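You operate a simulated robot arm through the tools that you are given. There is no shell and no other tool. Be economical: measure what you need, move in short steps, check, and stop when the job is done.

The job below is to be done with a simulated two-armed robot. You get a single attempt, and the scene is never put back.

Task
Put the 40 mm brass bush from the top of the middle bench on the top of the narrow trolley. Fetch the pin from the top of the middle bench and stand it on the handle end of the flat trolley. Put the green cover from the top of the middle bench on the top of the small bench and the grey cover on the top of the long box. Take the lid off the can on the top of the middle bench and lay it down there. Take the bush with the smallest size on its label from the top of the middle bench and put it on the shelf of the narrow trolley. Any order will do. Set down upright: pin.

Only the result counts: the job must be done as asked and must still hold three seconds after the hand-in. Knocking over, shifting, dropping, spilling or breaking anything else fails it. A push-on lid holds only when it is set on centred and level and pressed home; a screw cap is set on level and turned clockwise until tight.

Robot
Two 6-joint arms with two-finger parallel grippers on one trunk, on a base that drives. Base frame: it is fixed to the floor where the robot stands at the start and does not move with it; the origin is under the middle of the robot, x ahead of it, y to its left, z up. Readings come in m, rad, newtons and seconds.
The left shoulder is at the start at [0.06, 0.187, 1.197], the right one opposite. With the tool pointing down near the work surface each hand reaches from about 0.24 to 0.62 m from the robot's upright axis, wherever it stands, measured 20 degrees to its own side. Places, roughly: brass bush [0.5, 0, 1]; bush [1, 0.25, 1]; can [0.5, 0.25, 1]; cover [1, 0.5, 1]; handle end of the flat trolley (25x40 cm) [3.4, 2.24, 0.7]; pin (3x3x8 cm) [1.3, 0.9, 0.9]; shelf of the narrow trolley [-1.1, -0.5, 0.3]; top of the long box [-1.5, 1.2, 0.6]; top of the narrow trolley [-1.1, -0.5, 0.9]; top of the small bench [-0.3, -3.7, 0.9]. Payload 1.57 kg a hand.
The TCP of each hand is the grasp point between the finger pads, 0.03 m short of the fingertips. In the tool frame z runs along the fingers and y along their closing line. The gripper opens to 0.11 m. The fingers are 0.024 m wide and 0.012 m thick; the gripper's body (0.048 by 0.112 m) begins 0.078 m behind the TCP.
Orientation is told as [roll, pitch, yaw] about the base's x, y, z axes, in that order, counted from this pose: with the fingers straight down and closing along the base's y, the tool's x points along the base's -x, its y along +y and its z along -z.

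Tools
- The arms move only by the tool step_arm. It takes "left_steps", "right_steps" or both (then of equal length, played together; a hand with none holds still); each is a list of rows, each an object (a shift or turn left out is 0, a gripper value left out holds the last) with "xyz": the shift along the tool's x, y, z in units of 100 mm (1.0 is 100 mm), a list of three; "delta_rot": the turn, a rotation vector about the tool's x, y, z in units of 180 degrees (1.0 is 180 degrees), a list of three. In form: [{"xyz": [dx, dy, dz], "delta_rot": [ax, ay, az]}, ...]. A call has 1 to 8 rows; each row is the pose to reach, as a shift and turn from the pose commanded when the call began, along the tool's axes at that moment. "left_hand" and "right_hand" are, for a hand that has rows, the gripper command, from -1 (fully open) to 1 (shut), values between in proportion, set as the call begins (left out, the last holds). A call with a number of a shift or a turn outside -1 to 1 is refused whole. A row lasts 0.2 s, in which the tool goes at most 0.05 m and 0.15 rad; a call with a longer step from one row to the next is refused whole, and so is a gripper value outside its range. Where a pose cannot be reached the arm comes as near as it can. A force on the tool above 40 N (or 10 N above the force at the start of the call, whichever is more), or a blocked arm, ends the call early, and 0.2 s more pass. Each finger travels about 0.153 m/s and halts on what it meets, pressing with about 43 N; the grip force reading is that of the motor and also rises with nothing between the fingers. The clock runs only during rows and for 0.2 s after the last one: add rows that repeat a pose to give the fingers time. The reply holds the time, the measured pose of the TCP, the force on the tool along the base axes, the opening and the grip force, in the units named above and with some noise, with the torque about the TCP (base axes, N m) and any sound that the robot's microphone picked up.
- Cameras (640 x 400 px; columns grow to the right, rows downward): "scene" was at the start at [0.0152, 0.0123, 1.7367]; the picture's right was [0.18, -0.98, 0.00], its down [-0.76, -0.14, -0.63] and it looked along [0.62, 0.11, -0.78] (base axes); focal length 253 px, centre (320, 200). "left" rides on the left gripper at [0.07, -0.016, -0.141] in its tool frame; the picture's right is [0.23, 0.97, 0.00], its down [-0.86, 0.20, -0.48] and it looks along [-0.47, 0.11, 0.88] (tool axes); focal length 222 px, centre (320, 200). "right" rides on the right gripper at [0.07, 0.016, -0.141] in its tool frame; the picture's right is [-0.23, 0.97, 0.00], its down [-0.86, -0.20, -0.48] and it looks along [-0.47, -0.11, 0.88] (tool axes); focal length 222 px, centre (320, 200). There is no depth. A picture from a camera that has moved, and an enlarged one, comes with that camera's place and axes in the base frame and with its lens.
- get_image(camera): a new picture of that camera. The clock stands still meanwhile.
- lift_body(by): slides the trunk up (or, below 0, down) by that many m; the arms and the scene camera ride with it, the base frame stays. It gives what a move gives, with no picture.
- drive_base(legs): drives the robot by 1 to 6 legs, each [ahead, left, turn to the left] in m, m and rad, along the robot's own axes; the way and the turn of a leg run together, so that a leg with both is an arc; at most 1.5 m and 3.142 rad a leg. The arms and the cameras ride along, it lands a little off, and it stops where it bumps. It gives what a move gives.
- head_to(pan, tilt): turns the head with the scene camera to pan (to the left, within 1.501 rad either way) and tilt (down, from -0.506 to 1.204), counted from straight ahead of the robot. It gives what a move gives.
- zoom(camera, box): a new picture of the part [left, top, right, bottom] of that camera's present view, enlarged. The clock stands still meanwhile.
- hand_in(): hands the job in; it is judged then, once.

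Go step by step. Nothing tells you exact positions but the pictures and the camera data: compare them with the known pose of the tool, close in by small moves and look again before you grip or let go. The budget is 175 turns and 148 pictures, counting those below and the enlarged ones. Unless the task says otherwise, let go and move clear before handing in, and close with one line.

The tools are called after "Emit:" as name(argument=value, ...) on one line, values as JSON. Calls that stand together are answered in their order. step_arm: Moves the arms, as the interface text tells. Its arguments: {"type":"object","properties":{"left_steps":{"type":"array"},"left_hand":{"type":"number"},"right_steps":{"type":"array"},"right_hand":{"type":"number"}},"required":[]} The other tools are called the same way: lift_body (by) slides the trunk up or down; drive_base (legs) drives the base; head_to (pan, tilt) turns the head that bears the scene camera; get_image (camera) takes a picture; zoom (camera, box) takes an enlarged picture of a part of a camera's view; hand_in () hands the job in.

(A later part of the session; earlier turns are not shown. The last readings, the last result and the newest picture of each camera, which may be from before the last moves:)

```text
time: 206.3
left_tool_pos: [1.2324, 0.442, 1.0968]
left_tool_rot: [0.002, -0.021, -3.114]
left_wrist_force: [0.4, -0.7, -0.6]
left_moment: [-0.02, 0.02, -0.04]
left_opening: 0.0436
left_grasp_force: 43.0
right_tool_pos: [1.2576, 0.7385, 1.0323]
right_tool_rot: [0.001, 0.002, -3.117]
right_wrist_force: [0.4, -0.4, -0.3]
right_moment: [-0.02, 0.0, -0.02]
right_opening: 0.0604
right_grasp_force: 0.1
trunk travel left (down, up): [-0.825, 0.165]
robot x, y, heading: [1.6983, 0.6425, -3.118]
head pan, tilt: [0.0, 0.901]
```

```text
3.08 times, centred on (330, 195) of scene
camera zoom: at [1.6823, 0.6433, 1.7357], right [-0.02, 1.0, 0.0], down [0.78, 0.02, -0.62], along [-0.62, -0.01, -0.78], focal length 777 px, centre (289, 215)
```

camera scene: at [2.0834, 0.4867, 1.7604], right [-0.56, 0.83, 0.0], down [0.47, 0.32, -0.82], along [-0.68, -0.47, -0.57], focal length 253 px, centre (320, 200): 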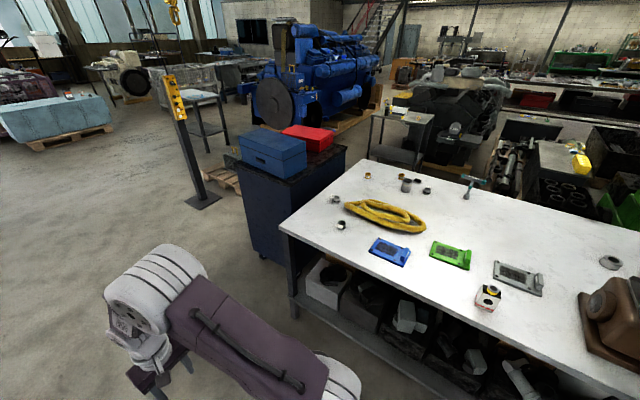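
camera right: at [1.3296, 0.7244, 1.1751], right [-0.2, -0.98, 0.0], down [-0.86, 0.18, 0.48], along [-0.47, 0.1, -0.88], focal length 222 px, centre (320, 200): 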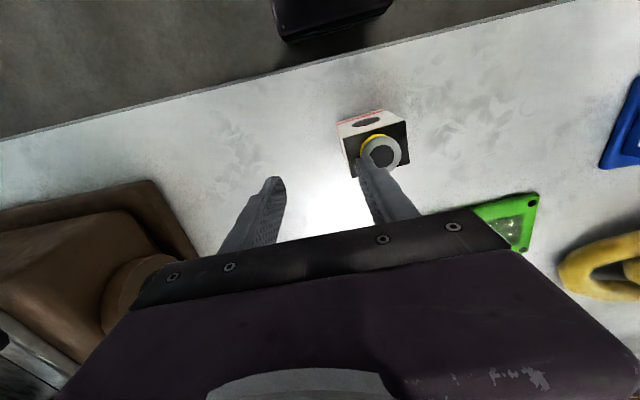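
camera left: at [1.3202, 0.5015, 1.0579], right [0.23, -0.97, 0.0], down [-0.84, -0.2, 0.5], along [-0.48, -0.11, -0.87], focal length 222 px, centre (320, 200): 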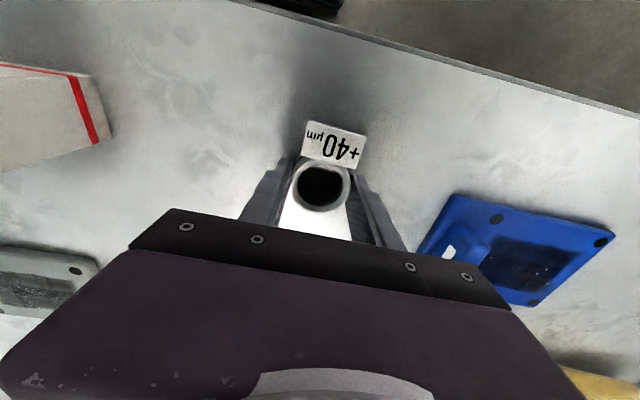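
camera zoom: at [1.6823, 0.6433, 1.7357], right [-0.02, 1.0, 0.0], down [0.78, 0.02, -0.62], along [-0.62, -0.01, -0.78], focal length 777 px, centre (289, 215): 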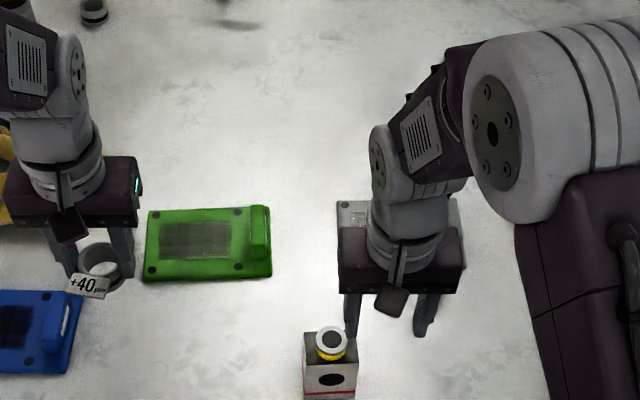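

Grey cover's handle is under the right arm near (1.03, 0.86). I'll raise the right hand clear of the white box and move it over there.

Emit:
step_arm(right_steps=[{"xyz": [0, 0, -0.4]}, {"xyz": [0, -0.2, -0.8]}, {"xyz": [-0.2, -0.5, -0.8]}, {"xyz": [-0.5, -0.8, -0.8]}, {"xyz": [-0.8, -1.0, -0.8]}, {"xyz": [-1.0, -1.0, -0.8]}])

Emit:
get_image(camera="right")

Emit:
zoom(camera="scene", box=[320, 130, 420, 220])

```text
time: 207.7
left_tool_pos: [1.2318, 0.4417, 1.0973]
left_tool_rot: [0.001, -0.02, -3.113]
left_wrist_force: [-0.4, 0.0, -0.2]
left_moment: [0.01, 0.0, 0.02]
left_opening: 0.0436
left_grasp_force: 43.3
right_tool_pos: [1.1554, 0.8351, 1.1123]
right_tool_rot: [0.002, 0.001, -3.118]
right_wrist_force: [0.5, -0.6, 0.4]
right_moment: [0.02, -0.01, -0.02]
right_opening: 0.0604
right_grasp_force: 0.0
trunk travel left (down, up): [-0.825, 0.165]
robot x, y, heading: [1.6954, 0.6424, -3.124]
head pan, tilt: [0.0, 0.901]
```

```text
61 pictures are left
camera right: at [1.2253, 0.8219, 1.2529], right [-0.2, -0.98, 0.0], down [-0.86, 0.18, 0.48], along [-0.47, 0.1, -0.88], focal length 222 px, centre (320, 200)
```

right: 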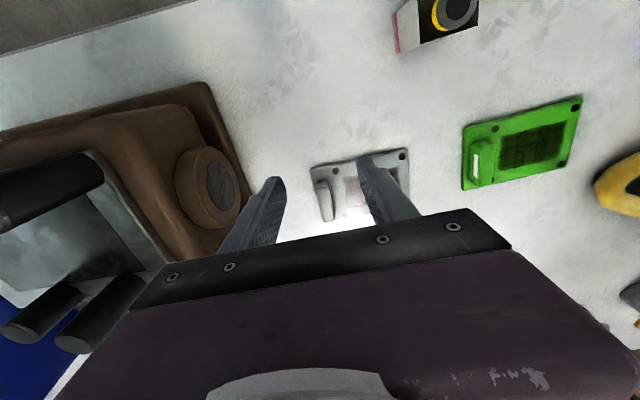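

```text
4.44 times, centred on (370, 175) of scene
camera zoom: at [1.6811, 0.643, 1.7356], right [-0.02, 1.0, 0.0], down [0.78, 0.02, -0.62], along [-0.62, -0.01, -0.78], focal length 1123 px, centre (98, 311)
```

zoom: 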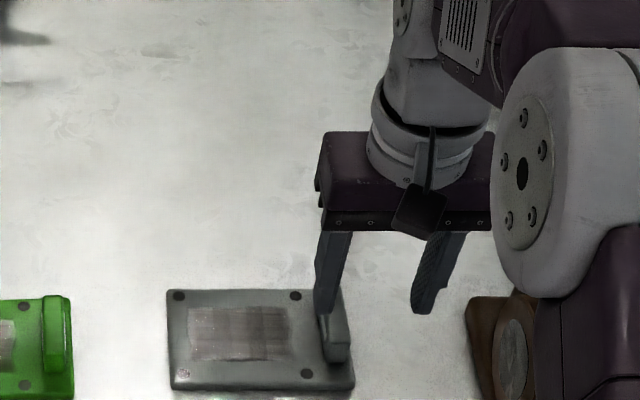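

The handle is at about (1.047, 0.854), running along x. I'll drive 5 cm closer and hover lower over it.

Emit:
drive_base(legs=[[0.05, 0, 0]])

Emit:
step_arm(right_steps=[{"xyz": [-0.2, -0.1, 0.1]}, {"xyz": [-0.4, -0.19, 0.3]}, {"xyz": [-0.58, -0.19, 0.6]}, {"xyz": [-0.58, -0.19, 1.0]}])

Emit:
get_image(camera="right")

Emit:
zoom(camera="scene", box=[320, 130, 420, 220])

```text
time: 208.7
left_tool_pos: [1.1895, 0.4424, 1.1007]
left_tool_rot: [0.001, -0.028, -3.114]
left_wrist_force: [1.5, 0.5, -0.5]
left_moment: [0.02, 0.07, -0.03]
left_opening: 0.0436
left_grasp_force: 42.8
right_tool_pos: [1.1139, 0.8343, 1.1161]
right_tool_rot: [0.0, -0.008, -3.119]
right_wrist_force: [0.8, -0.1, 0.7]
right_moment: [-0.04, 0.1, 0.0]
right_opening: 0.0605
right_grasp_force: 0.1
trunk travel left (down, up): [-0.825, 0.165]
robot x, y, heading: [1.6505, 0.6461, -3.12]
head pan, tilt: [0.0, 0.901]
```

```text
time: 209.7
left_tool_pos: [1.1831, 0.4416, 1.0973]
left_tool_rot: [0.001, -0.02, -3.116]
left_wrist_force: [1.2, -0.2, -1.5]
left_moment: [0.03, 0.0, -0.01]
left_opening: 0.0435
left_grasp_force: 43.5
right_tool_pos: [1.0483, 0.8528, 1.009]
right_tool_rot: [0.0, 0.001, -3.118]
right_wrist_force: [-0.7, 0.2, -0.6]
right_moment: [0.01, 0.04, 0.03]
right_opening: 0.0602
right_grasp_force: 0.1
trunk travel left (down, up): [-0.825, 0.165]
robot x, y, heading: [1.6477, 0.6436, -3.12]
head pan, tilt: [0.0, 0.901]
```

```text
59 pictures are left
camera right: at [1.118, 0.8389, 1.1516], right [-0.21, -0.98, 0.0], down [-0.86, 0.18, 0.48], along [-0.47, 0.1, -0.88], focal length 222 px, centre (320, 200)
```

right: 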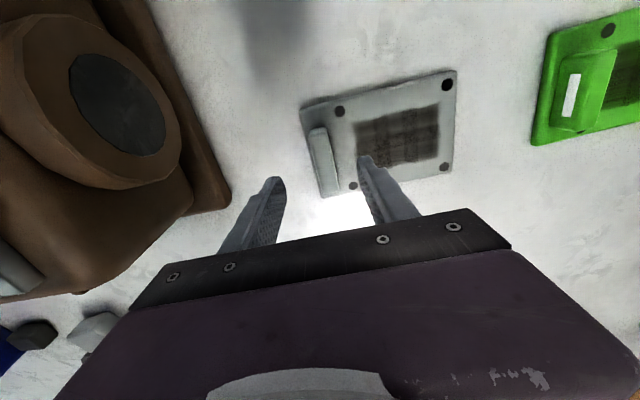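

```text
4.44 times, centred on (370, 175) of scene
camera zoom: at [1.6314, 0.6425, 1.7357], right [-0.02, 1.0, 0.0], down [0.78, 0.02, -0.62], along [-0.62, -0.01, -0.78], focal length 1123 px, centre (98, 311)
```

zoom: 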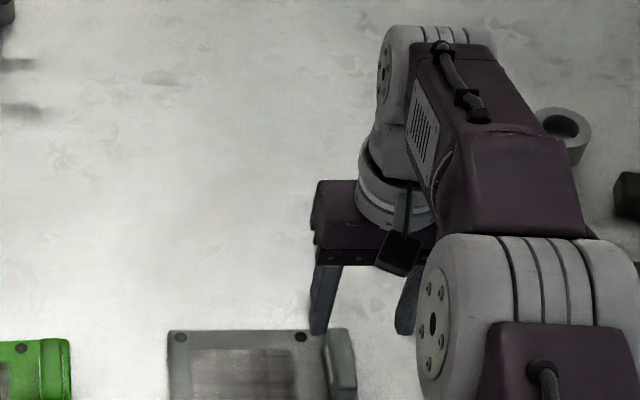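

The handle is between the fingers. I'll descend to just above the cover's plate.

Emit:
step_arm(right_steps=[{"xyz": [-0.08, 0, 0.2]}, {"xyz": [-0.08, 0, 0.4]}, {"xyz": [-0.08, 0, 0.6]}, {"xyz": [-0.08, 0, 0.75]}])

Emit:
get_image(camera="right")

```text
time: 210.7
left_tool_pos: [1.1836, 0.4418, 1.0973]
left_tool_rot: [0.001, -0.021, -3.116]
left_wrist_force: [0.4, 0.4, -1.1]
left_moment: [0.01, 0.0, 0.01]
left_opening: 0.0437
left_grasp_force: 43.0
right_tool_pos: [1.0546, 0.8506, 0.9447]
right_tool_rot: [-0.001, 0.0, -3.118]
right_wrist_force: [-0.3, -0.4, 0.0]
right_moment: [0.0, -0.05, 0.0]
right_opening: 0.0603
right_grasp_force: 0.1
right hand out of reach, approached as far as the arm can: row 1, 2, 3, 4
trunk travel left (down, up): [-0.825, 0.165]
robot x, y, heading: [1.6493, 0.641, -3.118]
head pan, tilt: [0.0, 0.901]
```

```text
57 pictures are left
camera right: at [1.125, 0.8374, 1.087], right [-0.2, -0.98, 0.0], down [-0.86, 0.18, 0.48], along [-0.47, 0.1, -0.88], focal length 222 px, centre (320, 200)
```

right: 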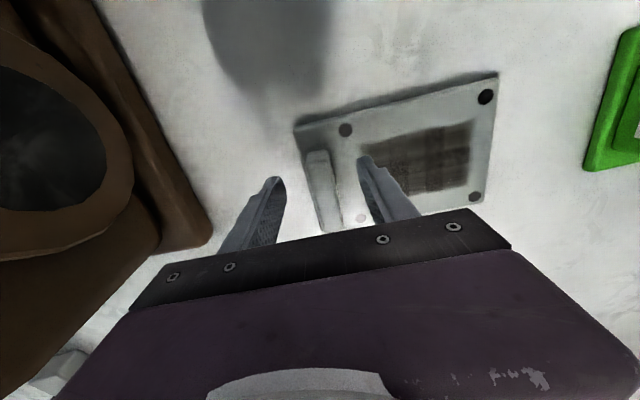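

The arm is at its reach limit, but the fingers straddle the handle well. I'll lower the trunk 18 mm to bring them down the rest of the way.

Emit:
lift_body(by=-0.018)

Emit:
get_image(camera="right")

```text
time: 211.3
left_tool_pos: [1.1829, 0.4408, 1.0788]
left_tool_rot: [0.002, -0.018, -3.116]
left_wrist_force: [0.3, 0.5, -0.3]
left_moment: [-0.02, -0.02, 0.0]
left_opening: 0.0436
left_grasp_force: 43.3
right_tool_pos: [1.0548, 0.851, 0.9288]
right_tool_rot: [0.0, 0.001, -3.121]
right_wrist_force: [0.2, -0.5, 0.7]
right_moment: [-0.02, -0.01, -0.03]
right_opening: 0.0604
right_grasp_force: 0.0
trunk travel left (down, up): [-0.807, 0.183]
robot x, y, heading: [1.6495, 0.6434, -3.123]
head pan, tilt: [0.0, 0.901]
```

```text
56 pictures are left
camera right: at [1.1252, 0.8374, 1.0692], right [-0.2, -0.98, 0.0], down [-0.86, 0.18, 0.48], along [-0.47, 0.1, -0.88], focal length 222 px, centre (320, 200)
```

right: 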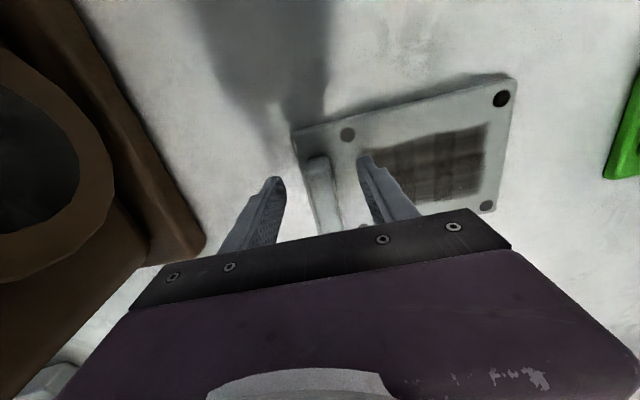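

Closing on the handle now.

Emit:
step_arm(right_steps=[{"xyz": [0, 0, 0]}, {"xyz": [0, 0, 0]}, {"xyz": [0, 0, 0]}], right_hand=1)

Emit:
get_image(camera="right")

```text
time: 212.1
left_tool_pos: [1.183, 0.4409, 1.0807]
left_tool_rot: [0.001, -0.021, -3.116]
left_wrist_force: [0.5, 0.4, 0.0]
left_moment: [0.03, 0.04, -0.01]
left_opening: 0.0435
left_grasp_force: 42.7
right_tool_pos: [1.0554, 0.8505, 0.9283]
right_tool_rot: [0.0, -0.001, -3.119]
right_wrist_force: [1.7, -0.9, 1.6]
right_moment: [-0.08, -0.01, 0.15]
right_opening: 0.0197
right_grasp_force: 33.2
trunk travel left (down, up): [-0.807, 0.183]
robot x, y, heading: [1.6475, 0.6467, -3.118]
head pan, tilt: [0.0, 0.901]
```

```text
55 pictures are left
camera right: at [1.1259, 0.8371, 1.0698], right [-0.2, -0.98, 0.0], down [-0.86, 0.18, 0.48], along [-0.47, 0.1, -0.88], focal length 222 px, centre (320, 200)
```

right: 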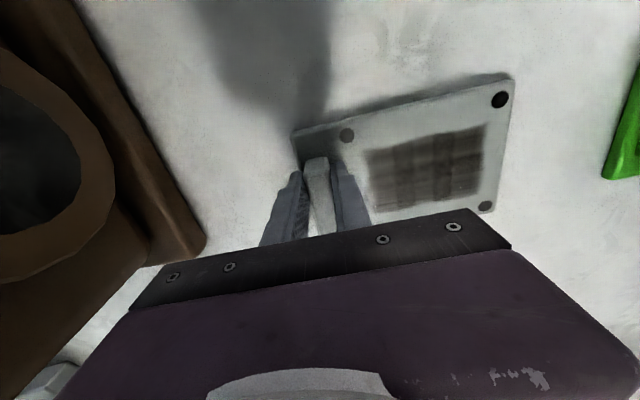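

The handle is gripped (20 mm). I'll lift with the trunk and look.

Emit:
lift_body(by=0.16)

Emit:
get_image(camera="right")

```text
time: 213.9
left_tool_pos: [1.1828, 0.4416, 1.2389]
left_tool_rot: [0.001, -0.019, -3.116]
left_wrist_force: [0.2, 0.0, 0.2]
left_moment: [0.04, 0.0, 0.01]
left_opening: 0.0435
left_grasp_force: 43.2
right_tool_pos: [1.0558, 0.8508, 1.0871]
right_tool_rot: [0.0, 0.0, -3.119]
right_wrist_force: [-0.6, -0.1, -5.8]
right_moment: [0.3, -0.1, 0.02]
right_opening: 0.0197
right_grasp_force: 34.3
trunk travel left (down, up): [-0.967, 0.023]
robot x, y, heading: [1.65, 0.6452, -3.12]
head pan, tilt: [0.0, 0.901]
```

```text
54 pictures are left
camera right: at [1.1247, 0.8375, 1.2289], right [-0.2, -0.98, 0.0], down [-0.86, 0.18, 0.48], along [-0.47, 0.1, -0.88], focal length 222 px, centre (320, 200)
```

right: 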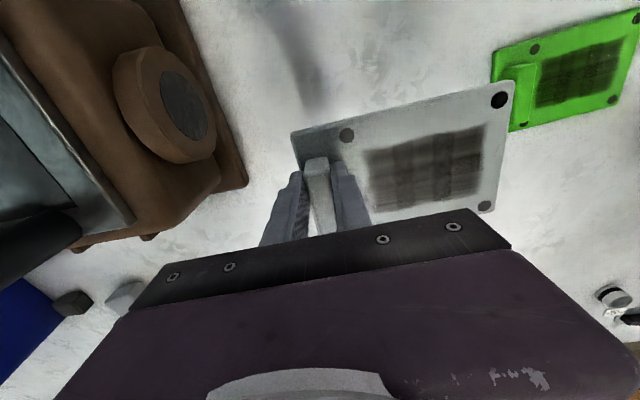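

The grey cover is held level. I'll back off and drive around the bench end to the near side.

Emit:
drive_base(legs=[[-0.5, 0, 0], [0, 0, 1.549], [1.5, 0, 0], [0.6, 0, 0], [0, 0, -1.57], [1.3, 0, 0]])

Emit:
get_image(camera="right")

```text
time: 240.7
left_tool_pos: [0.3153, -1.5812, 1.2404]
left_tool_rot: [0.003, -0.021, 3.104]
left_wrist_force: [0.4, -0.2, -0.4]
left_moment: [-0.02, -0.01, 0.0]
left_opening: 0.0432
left_grasp_force: 42.8
right_tool_pos: [0.2137, -1.1645, 1.0873]
right_tool_rot: [-0.001, -0.001, 3.103]
right_wrist_force: [-0.3, -0.1, -6.3]
right_moment: [0.31, -0.15, -0.03]
right_opening: 0.0199
right_grasp_force: 33.7
trunk travel left (down, up): [-0.967, 0.023]
robot x, y, heading: [0.7933, -1.4101, 3.102]
head pan, tilt: [0.0, 0.901]
```

```text
53 pictures are left
camera right: at [0.2827, -1.1823, 1.2293], right [-0.27, -0.96, 0.0], down [-0.85, 0.23, 0.48], along [-0.46, 0.13, -0.88], focal length 222 px, centre (320, 200)
```

right: 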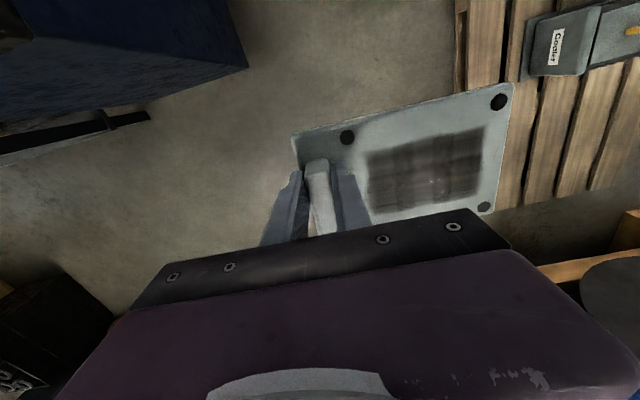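

Since lowering the trunk at the shelf needs both hands free of bulk, I'll deliver the grey cover to the long box first. Driving to the near side and looking at the box.

Emit:
drive_base(legs=[[1.0, 0, 0], [0, 0, -1.53], [1.5, 0, 0], [0.15, 0, 0], [0, 0, 0.93]])

Emit:
head_to(pan=0.0, tilt=0.7)

Emit:
get_image(camera="scene")

```text
time: 260.0
left_tool_pos: [-0.6264, 0.424, 1.2392]
left_tool_rot: [0.002, -0.022, 2.472]
left_wrist_force: [0.1, 0.7, -1.1]
left_moment: [-0.03, -0.02, -0.03]
left_opening: 0.043
left_grasp_force: 42.8
right_tool_pos: [-0.4606, 0.8201, 1.0865]
right_tool_rot: [0.001, 0.001, 2.465]
right_wrist_force: [0.6, 0.1, -5.4]
right_moment: [0.16, -0.29, 0.0]
right_opening: 0.0196
right_grasp_force: 33.7
trunk travel left (down, up): [-0.967, 0.023]
robot x, y, heading: [-0.1386, 0.2755, 2.466]
head pan, tilt: [0.0, 0.901]
```

```text
time: 260.8
left_tool_pos: [-0.6262, 0.4232, 1.2384]
left_tool_rot: [0.002, -0.02, 2.471]
left_wrist_force: [0.3, -0.9, -1.1]
left_moment: [0.01, 0.0, -0.02]
left_opening: 0.0429
left_grasp_force: 42.6
right_tool_pos: [-0.4603, 0.819, 1.0888]
right_tool_rot: [-0.001, 0.001, 2.467]
right_wrist_force: [0.2, 0.0, -5.8]
right_moment: [0.19, -0.27, 0.01]
right_opening: 0.0197
right_grasp_force: 33.7
trunk travel left (down, up): [-0.967, 0.023]
robot x, y, heading: [-0.138, 0.2787, 2.463]
head pan, tilt: [0.0, 0.7]
```

```text
52 pictures are left
camera scene: at [-0.1593, 0.2939, 1.8937], right [0.63, 0.78, 0.0], down [0.5, -0.4, -0.76], along [-0.6, 0.48, -0.65], focal length 253 px, centre (320, 200)
```

scene: 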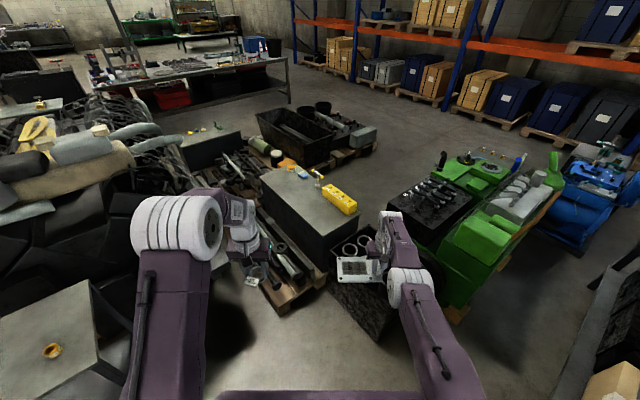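

The long box top spans about x -1.9…-1.04, y 1.02…1.4, its front part free. I'll zoom to judge the clutter in front of it.

Emit:
zoom(camera="scene", box=[220, 160, 440, 360])

Emit:
head_to(pan=0.0, tilt=1.0)

Emit:
get_image(camera="scene")

```text
2.00 times, centred on (330, 260) of scene
camera zoom: at [-0.1593, 0.2939, 1.8937], right [0.63, 0.78, 0.0], down [0.5, -0.4, -0.76], along [-0.6, 0.48, -0.65], focal length 505 px, centre (300, 80)
```

zoom: 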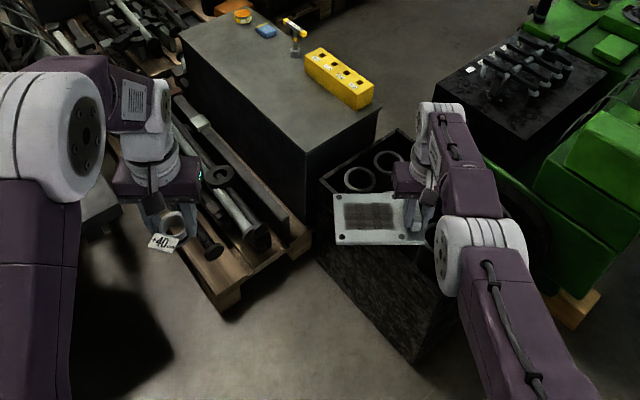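

```text
time: 261.6
left_tool_pos: [-0.6269, 0.4232, 1.24]
left_tool_rot: [0.002, -0.022, 2.472]
left_wrist_force: [-0.4, 0.3, -0.6]
left_moment: [0.0, 0.03, 0.04]
left_opening: 0.043
left_grasp_force: 43.4
right_tool_pos: [-0.4594, 0.8193, 1.0884]
right_tool_rot: [0.0, 0.003, 2.465]
right_wrist_force: [0.6, 1.0, -5.7]
right_moment: [0.19, -0.3, -0.02]
right_opening: 0.0198
right_grasp_force: 33.6
trunk travel left (down, up): [-0.967, 0.023]
robot x, y, heading: [-0.1393, 0.2758, 2.465]
head pan, tilt: [0.0, 1.0]
```

```text
50 pictures are left
camera scene: at [-0.1474, 0.2842, 1.8704], right [0.63, 0.78, 0.0], down [0.66, -0.53, -0.54], along [-0.42, 0.34, -0.84], focal length 253 px, centre (320, 200)
```

scene: 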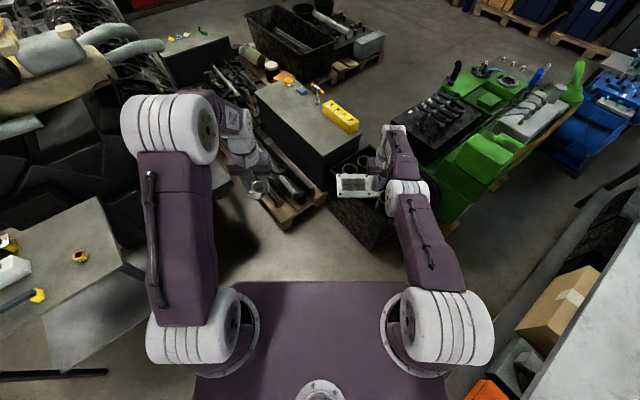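

Clutter leaves room only to stand around (-0.70, 0.66) facing -x and reach sideways with the right arm. I'll turn, shift right, then go ahead.

Emit:
drive_base(legs=[[0, 0, 0.677], [0, -0.385, 0], [0.4, 0, 0]])

Emit:
head_to(pan=-0.7, tilt=1.0)

Emit:
get_image(camera="scene")

```text
time: 267.9
left_tool_pos: [-1.0058, 0.4616, 1.2398]
left_tool_rot: [0.001, -0.021, -3.134]
left_wrist_force: [0.1, 0.1, -0.6]
left_moment: [0.04, 0.0, 0.02]
left_opening: 0.043
left_grasp_force: 43.1
right_tool_pos: [-1.1254, 0.8744, 1.0883]
right_tool_rot: [-0.001, -0.001, -3.138]
right_wrist_force: [0.1, 1.1, -5.9]
right_moment: [0.31, -0.08, 0.03]
right_opening: 0.0199
right_grasp_force: 33.3
trunk travel left (down, up): [-0.967, 0.023]
robot x, y, heading: [-0.5429, 0.6535, -3.139]
head pan, tilt: [0.0, 1.0]
```

```text
time: 268.9
left_tool_pos: [-1.0081, 0.4619, 1.2392]
left_tool_rot: [0.002, -0.019, -3.135]
left_wrist_force: [0.8, 0.2, -0.6]
left_moment: [0.02, -0.02, -0.01]
left_opening: 0.0431
left_grasp_force: 42.8
right_tool_pos: [-1.1278, 0.874, 1.0868]
right_tool_rot: [0.002, 0.002, -3.138]
right_wrist_force: [-0.4, 0.9, -5.3]
right_moment: [0.35, -0.15, 0.04]
right_opening: 0.0196
right_grasp_force: 34.0
trunk travel left (down, up): [-0.967, 0.023]
robot x, y, heading: [-0.5361, 0.6513, -3.144]
head pan, tilt: [-0.7, 1.0]
```

```text
49 pictures are left
camera scene: at [-0.5341, 0.6985, 1.8704], right [0.64, 0.77, 0.0], down [0.65, -0.54, -0.54], along [-0.41, 0.35, -0.84], focal length 253 px, centre (320, 200)
```

scene: 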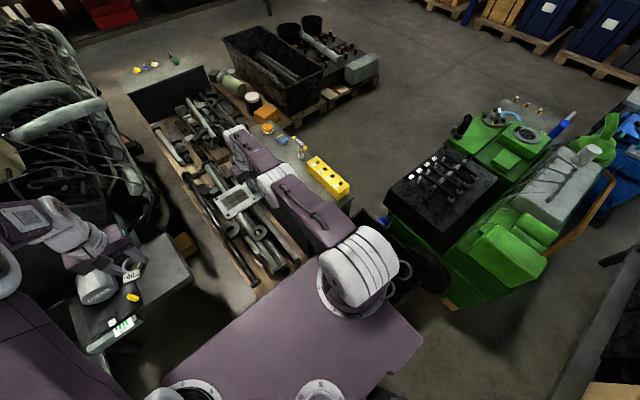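

I'll drive 14 cm further and swing the right hand out over the free front of the box.

Emit:
drive_base(legs=[[0.14, 0, 0]])

Emit:
step_arm(right_steps=[{"xyz": [0.25, -0.25, 0]}, {"xyz": [0.5, -0.5, 0]}, {"xyz": [0.75, -0.75, 0]}, {"xyz": [1.0, -1.0, 0]}])

Emit:
step_arm(right_steps=[{"xyz": [0.15, -0.3, 0]}, {"xyz": [0.3, -0.6, 0]}, {"xyz": [0.45, -0.9, 0]}, {"xyz": [0.48, -1.0, 0]}])

Emit:
step_arm(right_steps=[{"xyz": [0, -0.4, 0]}, {"xyz": [0, -0.8, 0]}, {"xyz": [0, -1.0, 0]}])

Emit:
get_image(camera="right")

Emit:
get_image(camera="scene")

```text
time: 270.2
left_tool_pos: [-1.1451, 0.4615, 1.2406]
left_tool_rot: [0.002, -0.023, -3.136]
left_wrist_force: [-0.3, -0.3, -0.1]
left_moment: [0.02, 0.04, -0.01]
left_opening: 0.0431
left_grasp_force: 42.7
right_tool_pos: [-1.265, 0.8741, 1.0883]
right_tool_rot: [0.001, -0.002, -3.142]
right_wrist_force: [-0.1, -0.3, -5.1]
right_moment: [0.34, -0.11, 0.02]
right_opening: 0.0196
right_grasp_force: 33.8
trunk travel left (down, up): [-0.967, 0.023]
robot x, y, heading: [-0.6768, 0.6607, -3.139]
head pan, tilt: [-0.7, 1.0]
```

```text
time: 271.2
left_tool_pos: [-1.1493, 0.4631, 1.2392]
left_tool_rot: [0.003, -0.02, -3.136]
left_wrist_force: [-0.5, -0.1, -0.5]
left_moment: [-0.01, 0.04, 0.0]
left_opening: 0.0431
left_grasp_force: 43.3
right_tool_pos: [-1.251, 0.9598, 1.0752]
right_tool_rot: [0.001, 0.004, -3.139]
right_wrist_force: [-0.2, 0.3, -5.5]
right_moment: [0.36, -0.12, 0.0]
right_opening: 0.0199
right_grasp_force: 33.3
right hand out of reach, approached as far as the arm can: row 1, 2, 3, 4
trunk travel left (down, up): [-0.967, 0.023]
robot x, y, heading: [-0.6806, 0.6576, -3.144]
head pan, tilt: [-0.7, 1.0]
```

```text
time: 272.2
left_tool_pos: [-1.149, 0.4626, 1.2402]
left_tool_rot: [0.001, -0.022, -3.137]
left_wrist_force: [0.0, -0.5, -1.6]
left_moment: [-0.02, 0.0, 0.05]
left_opening: 0.0429
left_grasp_force: 43.0
right_tool_pos: [-1.2111, 1.0663, 1.0708]
right_tool_rot: [0.002, 0.003, -3.14]
right_wrist_force: [0.1, -0.9, -6.0]
right_moment: [0.32, -0.11, -0.02]
right_opening: 0.0197
right_grasp_force: 33.9
right hand out of reach, approached as far as the arm can: row 1, 2, 3, 4
trunk travel left (down, up): [-0.967, 0.023]
robot x, y, heading: [-0.6815, 0.6578, -3.142]
head pan, tilt: [-0.7, 1.0]
```

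```text
time: 273.1
left_tool_pos: [-1.1477, 0.4615, 1.2403]
left_tool_rot: [0.004, -0.021, -3.138]
left_wrist_force: [0.0, -1.3, -1.1]
left_moment: [-0.02, -0.02, 0.05]
left_opening: 0.043
left_grasp_force: 43.5
right_tool_pos: [-1.1722, 1.1441, 1.0801]
right_tool_rot: [0.0, 0.002, -3.142]
right_wrist_force: [0.6, 0.9, -5.2]
right_moment: [0.28, -0.14, 0.0]
right_opening: 0.0196
right_grasp_force: 33.5
right hand out of reach, approached as far as the arm can: row 1, 2, 3
trunk travel left (down, up): [-0.967, 0.023]
robot x, y, heading: [-0.6785, 0.6544, -3.145]
head pan, tilt: [-0.7, 1.0]
```

```text
48 pictures are left
camera right: at [-1.1032, 1.1287, 1.2218], right [-0.22, -0.97, 0.0], down [-0.86, 0.2, 0.48], along [-0.46, 0.11, -0.88], focal length 222 px, centre (320, 200)
```

right: 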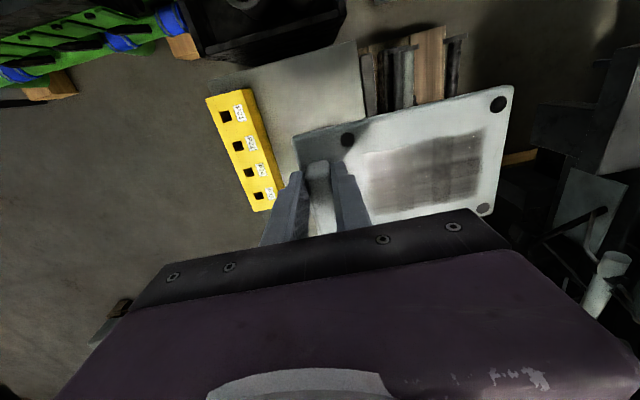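

```text
47 pictures are left
camera scene: at [-0.6733, 0.6989, 1.8704], right [0.64, 0.77, 0.0], down [0.64, -0.54, -0.54], along [-0.41, 0.35, -0.84], focal length 253 px, centre (320, 200)
```

scene: 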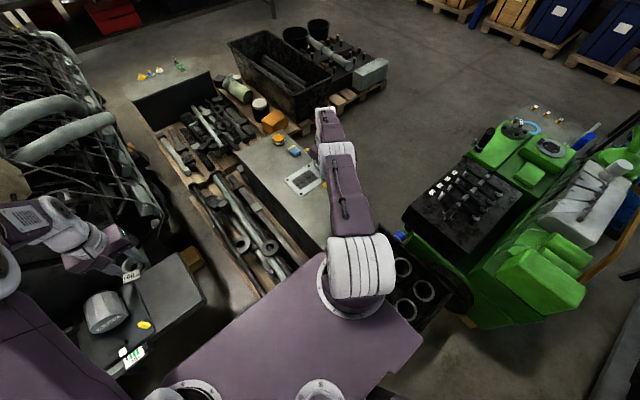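

The cover needs to sit ~6 cm further +y. I'll shift the base right slightly, raise and retract the left hand, then lower the trunk.

Emit:
drive_base(legs=[[0, -0.055, 0]])

Emit:
step_arm(left_steps=[{"xyz": [0.3, 0, -0.3]}, {"xyz": [0.6, 0, -0.6]}, {"xyz": [0.9, 0, -0.9]}, {"xyz": [1.0, 0, -1.0]}])

Emit:
lift_body(by=-0.3)

Emit:
get_image(camera="right")

Emit:
get_image(camera="scene")

```text
time: 274.0
left_tool_pos: [-1.1477, 0.5054, 1.2377]
left_tool_rot: [-0.005, -0.021, -3.133]
left_wrist_force: [0.4, -0.3, -0.9]
left_moment: [0.12, -0.01, 0.02]
left_opening: 0.0429
left_grasp_force: 42.8
right_tool_pos: [-1.1749, 1.1874, 1.0846]
right_tool_rot: [-0.009, 0.002, -3.137]
right_wrist_force: [0.0, -0.6, -5.2]
right_moment: [0.36, -0.13, -0.03]
right_opening: 0.0198
right_grasp_force: 33.5
trunk travel left (down, up): [-0.967, 0.023]
robot x, y, heading: [-0.6771, 0.7074, -3.137]
head pan, tilt: [-0.7, 1.0]
```

```text
time: 275.0
left_tool_pos: [-1.0484, 0.5217, 1.339]
left_tool_rot: [0.006, -0.018, -3.135]
left_wrist_force: [-0.4, 0.6, 0.1]
left_moment: [-0.03, -0.01, -0.06]
left_opening: 0.0429
left_grasp_force: 43.2
right_tool_pos: [-1.1739, 1.1995, 1.077]
right_tool_rot: [0.002, 0.001, -3.138]
right_wrist_force: [-0.3, 1.6, -5.4]
right_moment: [0.29, -0.12, -0.01]
right_opening: 0.0193
right_grasp_force: 34.1
trunk travel left (down, up): [-0.967, 0.023]
robot x, y, heading: [-0.6793, 0.7075, -3.139]
head pan, tilt: [-0.7, 1.0]
```

```text
time: 278.0
left_tool_pos: [-1.0471, 0.5182, 1.0384]
left_tool_rot: [0.003, -0.021, -3.134]
left_wrist_force: [-0.2, -0.5, -0.6]
left_moment: [-0.04, 0.01, 0.02]
left_opening: 0.0432
left_grasp_force: 42.8
right_tool_pos: [-1.1731, 1.1971, 0.7803]
right_tool_rot: [0.0, 0.003, -3.139]
right_wrist_force: [-0.6, 0.7, -4.8]
right_moment: [0.29, -0.14, 0.03]
right_opening: 0.0195
right_grasp_force: 33.8
trunk travel left (down, up): [-0.667, 0.323]
robot x, y, heading: [-0.6784, 0.7108, -3.136]
head pan, tilt: [-0.7, 1.0]
```

```text
46 pictures are left
camera right: at [-1.1039, 1.1821, 0.9218], right [-0.22, -0.97, 0.0], down [-0.86, 0.2, 0.48], along [-0.46, 0.11, -0.88], focal length 222 px, centre (320, 200)
```

right: 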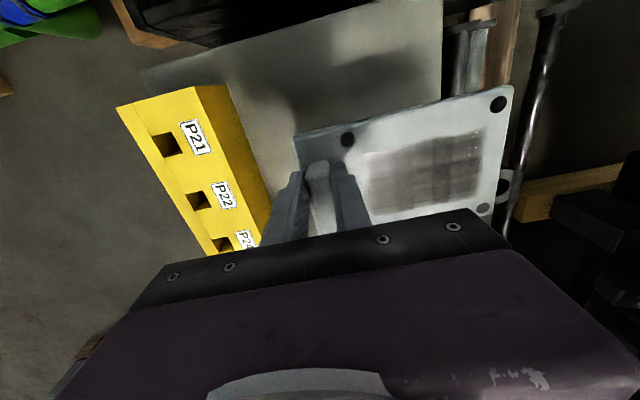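

```text
45 pictures are left
camera scene: at [-0.6729, 0.7534, 1.5704], right [0.64, 0.77, 0.0], down [0.65, -0.54, -0.54], along [-0.41, 0.35, -0.84], focal length 253 px, centre (320, 200)
```

scene: 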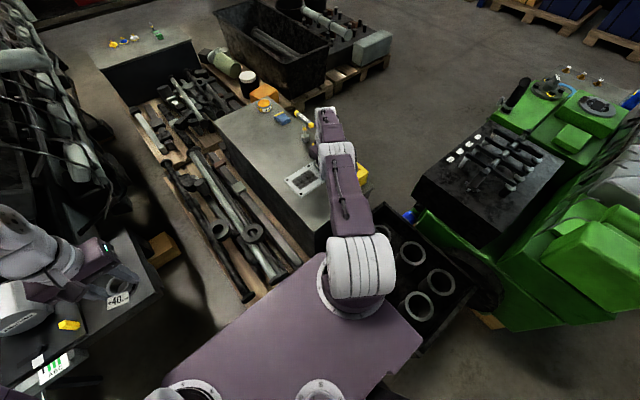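

The cover fits within the box top (y 1.05–1.22, block face at 1.30). Lowering the trunk further, then in small increments watching the force.

Emit:
lift_body(by=-0.1)

Emit:
lift_body(by=-0.012)

Emit:
zoom(camera="scene", box=[250, 100, 400, 220])

```text
time: 279.3
left_tool_pos: [-1.0482, 0.516, 0.9371]
left_tool_rot: [0.004, -0.022, -3.133]
left_wrist_force: [0.4, 0.1, 0.1]
left_moment: [0.02, 0.0, 0.01]
left_opening: 0.0431
left_grasp_force: 43.0
right_tool_pos: [-1.1727, 1.1961, 0.6793]
right_tool_rot: [-0.001, 0.002, -3.139]
right_wrist_force: [0.0, -0.2, -5.1]
right_moment: [0.32, -0.1, 0.02]
right_opening: 0.0196
right_grasp_force: 33.9
trunk travel left (down, up): [-0.567, 0.423]
robot x, y, heading: [-0.6795, 0.707, -3.137]
head pan, tilt: [-0.7, 1.0]
```

```text
time: 279.9
left_tool_pos: [-1.0479, 0.5167, 0.926]
left_tool_rot: [0.002, -0.022, -3.133]
left_wrist_force: [-0.9, -0.4, -1.6]
left_moment: [-0.02, 0.01, 0.02]
left_opening: 0.0431
left_grasp_force: 42.7
right_tool_pos: [-1.1736, 1.1961, 0.6674]
right_tool_rot: [0.0, 0.002, -3.138]
right_wrist_force: [-0.3, 0.4, -6.1]
right_moment: [0.35, -0.1, 0.01]
right_opening: 0.0197
right_grasp_force: 33.4
trunk travel left (down, up): [-0.555, 0.435]
robot x, y, heading: [-0.6734, 0.7105, -3.139]
head pan, tilt: [-0.7, 1.0]
```

```text
3.33 times, centred on (325, 160) of scene
camera zoom: at [-0.6727, 0.7533, 1.4584], right [0.64, 0.77, 0.0], down [0.65, -0.54, -0.54], along [-0.41, 0.35, -0.84], focal length 842 px, centre (303, 333)
```

zoom: 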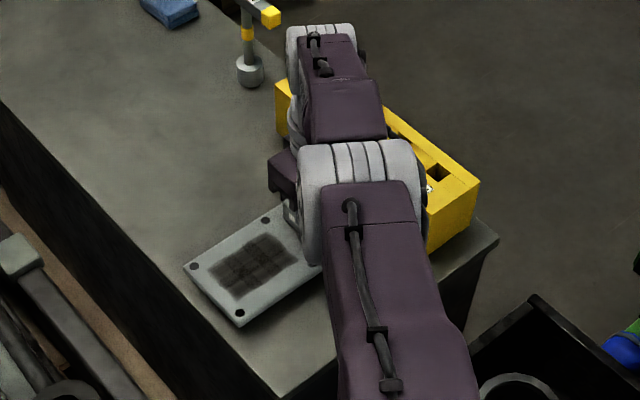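

Still clear of contact. Going down in 8 mm increments.

Emit:
lift_body(by=-0.008)

Emit:
lift_body(by=-0.006)

```text
time: 280.5
left_tool_pos: [-1.0468, 0.5169, 0.9185]
left_tool_rot: [0.003, -0.022, -3.132]
left_wrist_force: [0.7, 0.1, 0.2]
left_moment: [-0.02, 0.0, 0.01]
left_opening: 0.0427
left_grasp_force: 43.1
right_tool_pos: [-1.1736, 1.197, 0.6608]
right_tool_rot: [-0.003, 0.002, -3.138]
right_wrist_force: [-0.4, -0.2, -4.6]
right_moment: [0.33, -0.09, 0.02]
right_opening: 0.0198
right_grasp_force: 33.9
trunk travel left (down, up): [-0.547, 0.443]
robot x, y, heading: [-0.6785, 0.7097, -3.141]
head pan, tilt: [-0.7, 1.0]
```

```text
time: 281.1
left_tool_pos: [-1.0466, 0.5162, 0.9119]
left_tool_rot: [0.005, -0.021, -3.132]
left_wrist_force: [0.2, 0.1, -1.3]
left_moment: [0.02, -0.03, 0.05]
left_opening: 0.0431
left_grasp_force: 42.5
right_tool_pos: [-1.1728, 1.1979, 0.6536]
right_tool_rot: [-0.001, 0.003, -3.138]
right_wrist_force: [-0.2, 1.1, -5.2]
right_moment: [0.32, -0.11, 0.0]
right_opening: 0.0198
right_grasp_force: 33.1
trunk travel left (down, up): [-0.541, 0.449]
robot x, y, heading: [-0.6795, 0.706, -3.14]
head pan, tilt: [-0.7, 1.0]
```

Emit:
lift_body(by=-0.008)

Emit:
lift_body(by=-0.006)

Emit:
zoom(camera="scene", box=[270, 130, 370, 210])

```text
time: 281.6
left_tool_pos: [-1.0469, 0.5156, 0.9053]
left_tool_rot: [0.002, -0.023, -3.133]
left_wrist_force: [0.0, -0.2, -0.5]
left_moment: [0.02, 0.0, -0.04]
left_opening: 0.043
left_grasp_force: 42.8
right_tool_pos: [-1.1721, 1.1976, 0.6502]
right_tool_rot: [-0.004, -0.003, -3.138]
right_wrist_force: [2.1, 1.9, 10.1]
right_moment: [-0.34, 1.08, 0.12]
right_opening: 0.0198
right_grasp_force: 33.8
trunk travel left (down, up): [-0.533, 0.457]
robot x, y, heading: [-0.6756, 0.7081, -3.138]
head pan, tilt: [-0.7, 1.0]
```

```text
time: 282.2
left_tool_pos: [-1.0441, 0.515, 0.8994]
left_tool_rot: [0.001, -0.021, -3.136]
left_wrist_force: [0.0, 0.1, -1.6]
left_moment: [0.0, -0.01, -0.02]
left_opening: 0.0429
left_grasp_force: 43.0
right_tool_pos: [-1.1754, 1.1975, 0.6487]
right_tool_rot: [-0.009, -0.009, -3.136]
right_wrist_force: [2.0, -1.6, 19.7]
right_moment: [-1.07, -1.01, 0.26]
right_opening: 0.0198
right_grasp_force: 33.7
trunk travel left (down, up): [-0.527, 0.463]
robot x, y, heading: [-0.6764, 0.7099, -3.137]
head pan, tilt: [-0.7, 1.0]
stopped: the force on the tool passed its limit (the readings are from after the stop); the commanded pose is now the measured one
```

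```text
5.00 times, centred on (320, 170) of scene
camera zoom: at [-0.6691, 0.7502, 1.4309], right [0.64, 0.77, 0.0], down [0.64, -0.54, -0.54], along [-0.42, 0.35, -0.84], focal length 1263 px, centre (320, 350)
```

zoom: 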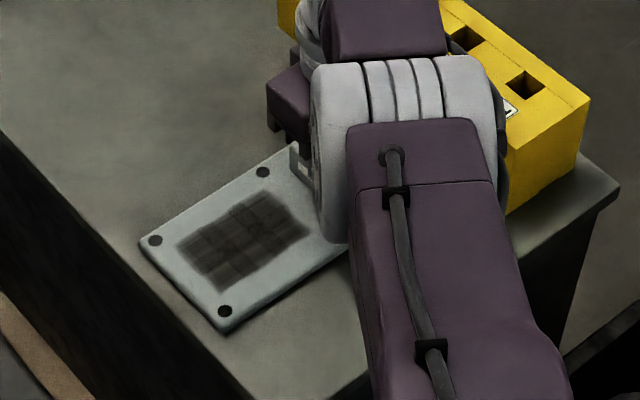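

The cover rests on the box. Releasing and lifting straight up with the trunk.

Emit:
step_arm(right_steps=[{"xyz": [0, 0, 0]}, {"xyz": [0, 0, 0]}, {"xyz": [0, 0, 0]}], right_hand=0.2)

Emit:
lift_body(by=0.2)

Emit:
get_image(camera="right")

```text
time: 283.0
left_tool_pos: [-1.0467, 0.5173, 0.8996]
left_tool_rot: [0.003, -0.022, -3.133]
left_wrist_force: [-0.1, -0.2, -0.8]
left_moment: [0.01, 0.0, -0.04]
left_opening: 0.0428
left_grasp_force: 42.9
right_tool_pos: [-1.1759, 1.2005, 0.6437]
right_tool_rot: [-0.005, -0.006, -3.138]
right_wrist_force: [0.8, 0.5, 1.1]
right_moment: [-0.03, 0.0, 0.01]
right_opening: 0.0439
right_grasp_force: 0.0
trunk travel left (down, up): [-0.527, 0.463]
robot x, y, heading: [-0.6827, 0.7112, -3.142]
head pan, tilt: [-0.7, 1.0]
```

```text
time: 285.2
left_tool_pos: [-1.0478, 0.5154, 1.0984]
left_tool_rot: [0.003, -0.021, -3.135]
left_wrist_force: [-0.1, -0.1, -0.5]
left_moment: [0.0, 0.0, -0.01]
left_opening: 0.0429
left_grasp_force: 42.6
right_tool_pos: [-1.1748, 1.1984, 0.8442]
right_tool_rot: [-0.005, -0.004, -3.139]
right_wrist_force: [0.6, 1.0, 0.6]
right_moment: [0.0, 0.01, 0.0]
right_opening: 0.0439
right_grasp_force: 0.1
trunk travel left (down, up): [-0.727, 0.263]
robot x, y, heading: [-0.6802, 0.7136, -3.142]
head pan, tilt: [-0.7, 1.0]
```

```text
42 pictures are left
camera right: at [-1.1047, 1.1831, 0.9853], right [-0.22, -0.97, 0.0], down [-0.85, 0.19, 0.48], along [-0.47, 0.11, -0.87], focal length 222 px, centre (320, 200)
```

right: 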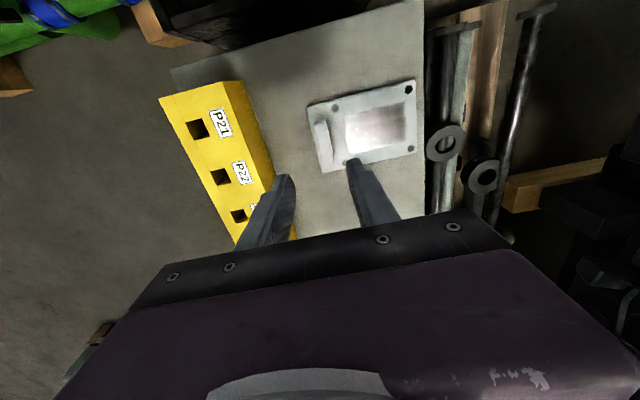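

The grey cover lies on the long box. Now I'll tuck the right arm in, back off, and head for the narrow trolley's shelf.

Emit:
step_arm(right_steps=[{"xyz": [0.1, 0.2, -0.4]}, {"xyz": [0.2, 0.5, -0.8]}, {"xyz": [0.3, 0.8, -1.0]}, {"xyz": [0.4, 1.0, -1.0]}])

Emit:
step_arm(right_steps=[{"xyz": [0.2, 0.4, -0.4]}, {"xyz": [0.4, 0.8, -0.6]}, {"xyz": [0.6, 1.0, -0.8]}, {"xyz": [0.9, 1.0, -1.0]}])

Emit:
drive_base(legs=[[-0.45, 0, 0], [0, 1.0, 0]])

Emit:
head_to(pan=0.1, tilt=0.9)

Emit:
get_image(camera="scene")

```text
refused: row 2 steps farther than a row can; nothing moved
```

```text
refused: row 1 steps farther than a row can; nothing moved
```

```text
time: 292.8
left_tool_pos: [-0.5756, -0.4962, 1.1]
left_tool_rot: [0.001, -0.019, -3.112]
left_wrist_force: [0.6, -0.7, -1.9]
left_moment: [0.01, -0.01, -0.02]
left_opening: 0.043
left_grasp_force: 42.8
right_tool_pos: [-0.7178, 0.183, 0.8448]
right_tool_rot: [-0.005, -0.005, -3.116]
right_wrist_force: [0.6, -0.4, -0.8]
right_moment: [-0.02, 0.02, 0.0]
right_opening: 0.0441
right_grasp_force: 0.0
trunk travel left (down, up): [-0.727, 0.263]
robot x, y, heading: [-0.2122, -0.2945, -3.121]
head pan, tilt: [-0.7, 1.0]
```

```text
time: 293.9
left_tool_pos: [-0.5756, -0.4956, 1.099]
left_tool_rot: [0.003, -0.02, -3.113]
left_wrist_force: [0.1, -0.2, -1.0]
left_moment: [-0.03, -0.02, 0.01]
left_opening: 0.0428
left_grasp_force: 42.9
right_tool_pos: [-0.7162, 0.1827, 0.8443]
right_tool_rot: [-0.005, -0.006, -3.119]
right_wrist_force: [0.3, -0.3, -0.8]
right_moment: [0.02, 0.0, -0.03]
right_opening: 0.0436
right_grasp_force: 0.0
trunk travel left (down, up): [-0.727, 0.263]
robot x, y, heading: [-0.2116, -0.2996, -3.119]
head pan, tilt: [0.099, 0.901]
```

```text
41 pictures are left
camera scene: at [-0.2257, -0.3054, 1.6381], right [-0.12, 0.99, 0.0], down [0.78, 0.09, -0.62], along [-0.62, -0.07, -0.78], focal length 253 px, centre (320, 200)
```

scene: 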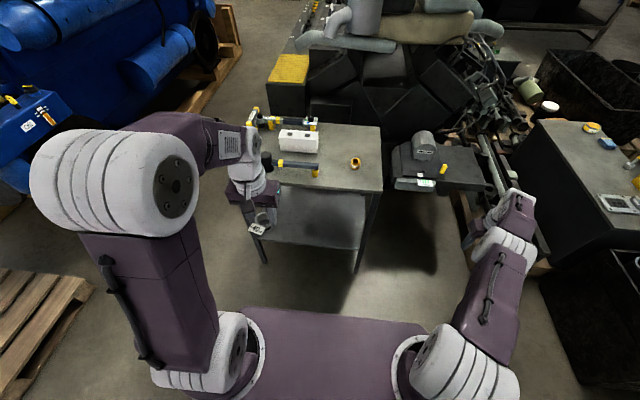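

The two arm calls were refused (too-long rows), but the drive went fine. I'll tuck the right arm properly now, then lower the trunk here in the open.

Emit:
step_arm(right_steps=[{"xyz": [0.2, 0.2, -0.4]}, {"xyz": [0.4, 0.4, -0.8]}, {"xyz": [0.5, 0.5, -1.0]}])

Emit:
step_arm(right_steps=[{"xyz": [0.2, 0.2, -0.4]}, {"xyz": [0.4, 0.4, -0.8]}, {"xyz": [0.5, 0.5, -1.0]}])

Emit:
step_arm(right_steps=[{"xyz": [0.2, 0.2, -0.4]}, {"xyz": [0.4, 0.4, -0.8]}, {"xyz": [0.5, 0.5, -1.0]}])

Emit:
lift_body(by=-0.5)

Emit:
drive_base(legs=[[0, 0, -0.022]])

Emit:
get_image(camera="scene")

```text
time: 294.7
left_tool_pos: [-0.5746, -0.4961, 1.0989]
left_tool_rot: [0.002, -0.021, -3.113]
left_wrist_force: [-0.2, -0.8, -0.2]
left_moment: [0.03, 0.01, 0.02]
left_opening: 0.0429
left_grasp_force: 43.0
right_tool_pos: [-0.6642, 0.1322, 0.9452]
right_tool_rot: [-0.008, -0.008, -3.118]
right_wrist_force: [-0.6, -0.8, 0.3]
right_moment: [-0.01, 0.01, 0.0]
right_opening: 0.0444
right_grasp_force: 0.1
trunk travel left (down, up): [-0.727, 0.263]
robot x, y, heading: [-0.2113, -0.2949, -3.123]
head pan, tilt: [0.099, 0.901]
```

```text
time: 295.5
left_tool_pos: [-0.576, -0.497, 1.0985]
left_tool_rot: [0.002, -0.021, -3.114]
left_wrist_force: [0.0, 0.0, -1.3]
left_moment: [0.0, 0.01, 0.0]
left_opening: 0.0431
left_grasp_force: 43.3
right_tool_pos: [-0.6123, 0.0842, 1.0431]
right_tool_rot: [-0.005, -0.006, -3.117]
right_wrist_force: [-1.0, 0.6, 0.3]
right_moment: [-0.05, -0.01, 0.0]
right_opening: 0.044
right_grasp_force: 0.1
trunk travel left (down, up): [-0.727, 0.263]
robot x, y, heading: [-0.2143, -0.2962, -3.117]
head pan, tilt: [0.099, 0.901]
```

```text
time: 296.3
left_tool_pos: [-0.574, -0.4948, 1.0996]
left_tool_rot: [0.002, -0.022, -3.114]
left_wrist_force: [-0.8, -0.1, -0.9]
left_moment: [-0.01, -0.03, 0.04]
left_opening: 0.0427
left_grasp_force: 42.9
right_tool_pos: [-0.5607, 0.0334, 1.1417]
right_tool_rot: [-0.004, -0.006, -3.116]
right_wrist_force: [-0.4, -1.5, -0.3]
right_moment: [0.01, -0.02, 0.03]
right_opening: 0.044
right_grasp_force: 0.0
trunk travel left (down, up): [-0.727, 0.263]
robot x, y, heading: [-0.2093, -0.2944, -3.122]
head pan, tilt: [0.099, 0.901]
```

```text
refused: -0.5 is not a number from -0.4 to 0.4
```

```text
time: 297.1
left_tool_pos: [-0.5796, -0.4893, 1.0985]
left_tool_rot: [0.001, -0.021, -3.137]
left_wrist_force: [0.2, 0.3, -1.5]
left_moment: [0.02, 0.02, 0.01]
left_opening: 0.0431
left_grasp_force: 42.6
right_tool_pos: [-0.5532, 0.0406, 1.1429]
right_tool_rot: [-0.005, -0.003, -3.142]
right_wrist_force: [-0.3, -0.2, -0.5]
right_moment: [0.0, -0.02, 0.0]
right_opening: 0.0438
right_grasp_force: 0.0
trunk travel left (down, up): [-0.727, 0.263]
robot x, y, heading: [-0.2086, -0.2935, -3.143]
head pan, tilt: [0.099, 0.901]
```

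```text
40 pictures are left
camera scene: at [-0.226, -0.3058, 1.6381], right [-0.1, 0.99, 0.0], down [0.78, 0.08, -0.62], along [-0.62, -0.06, -0.78], focal length 253 px, centre (320, 200)
```

scene: 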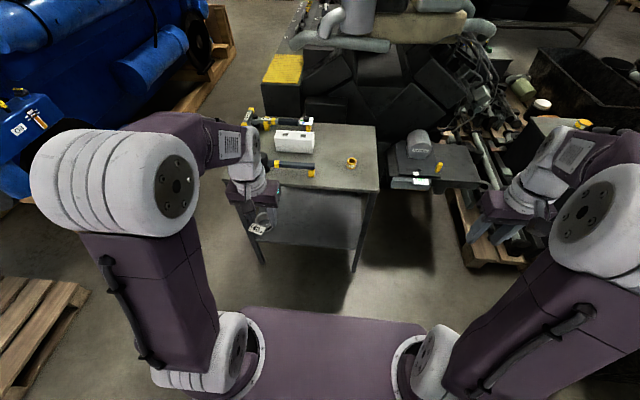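

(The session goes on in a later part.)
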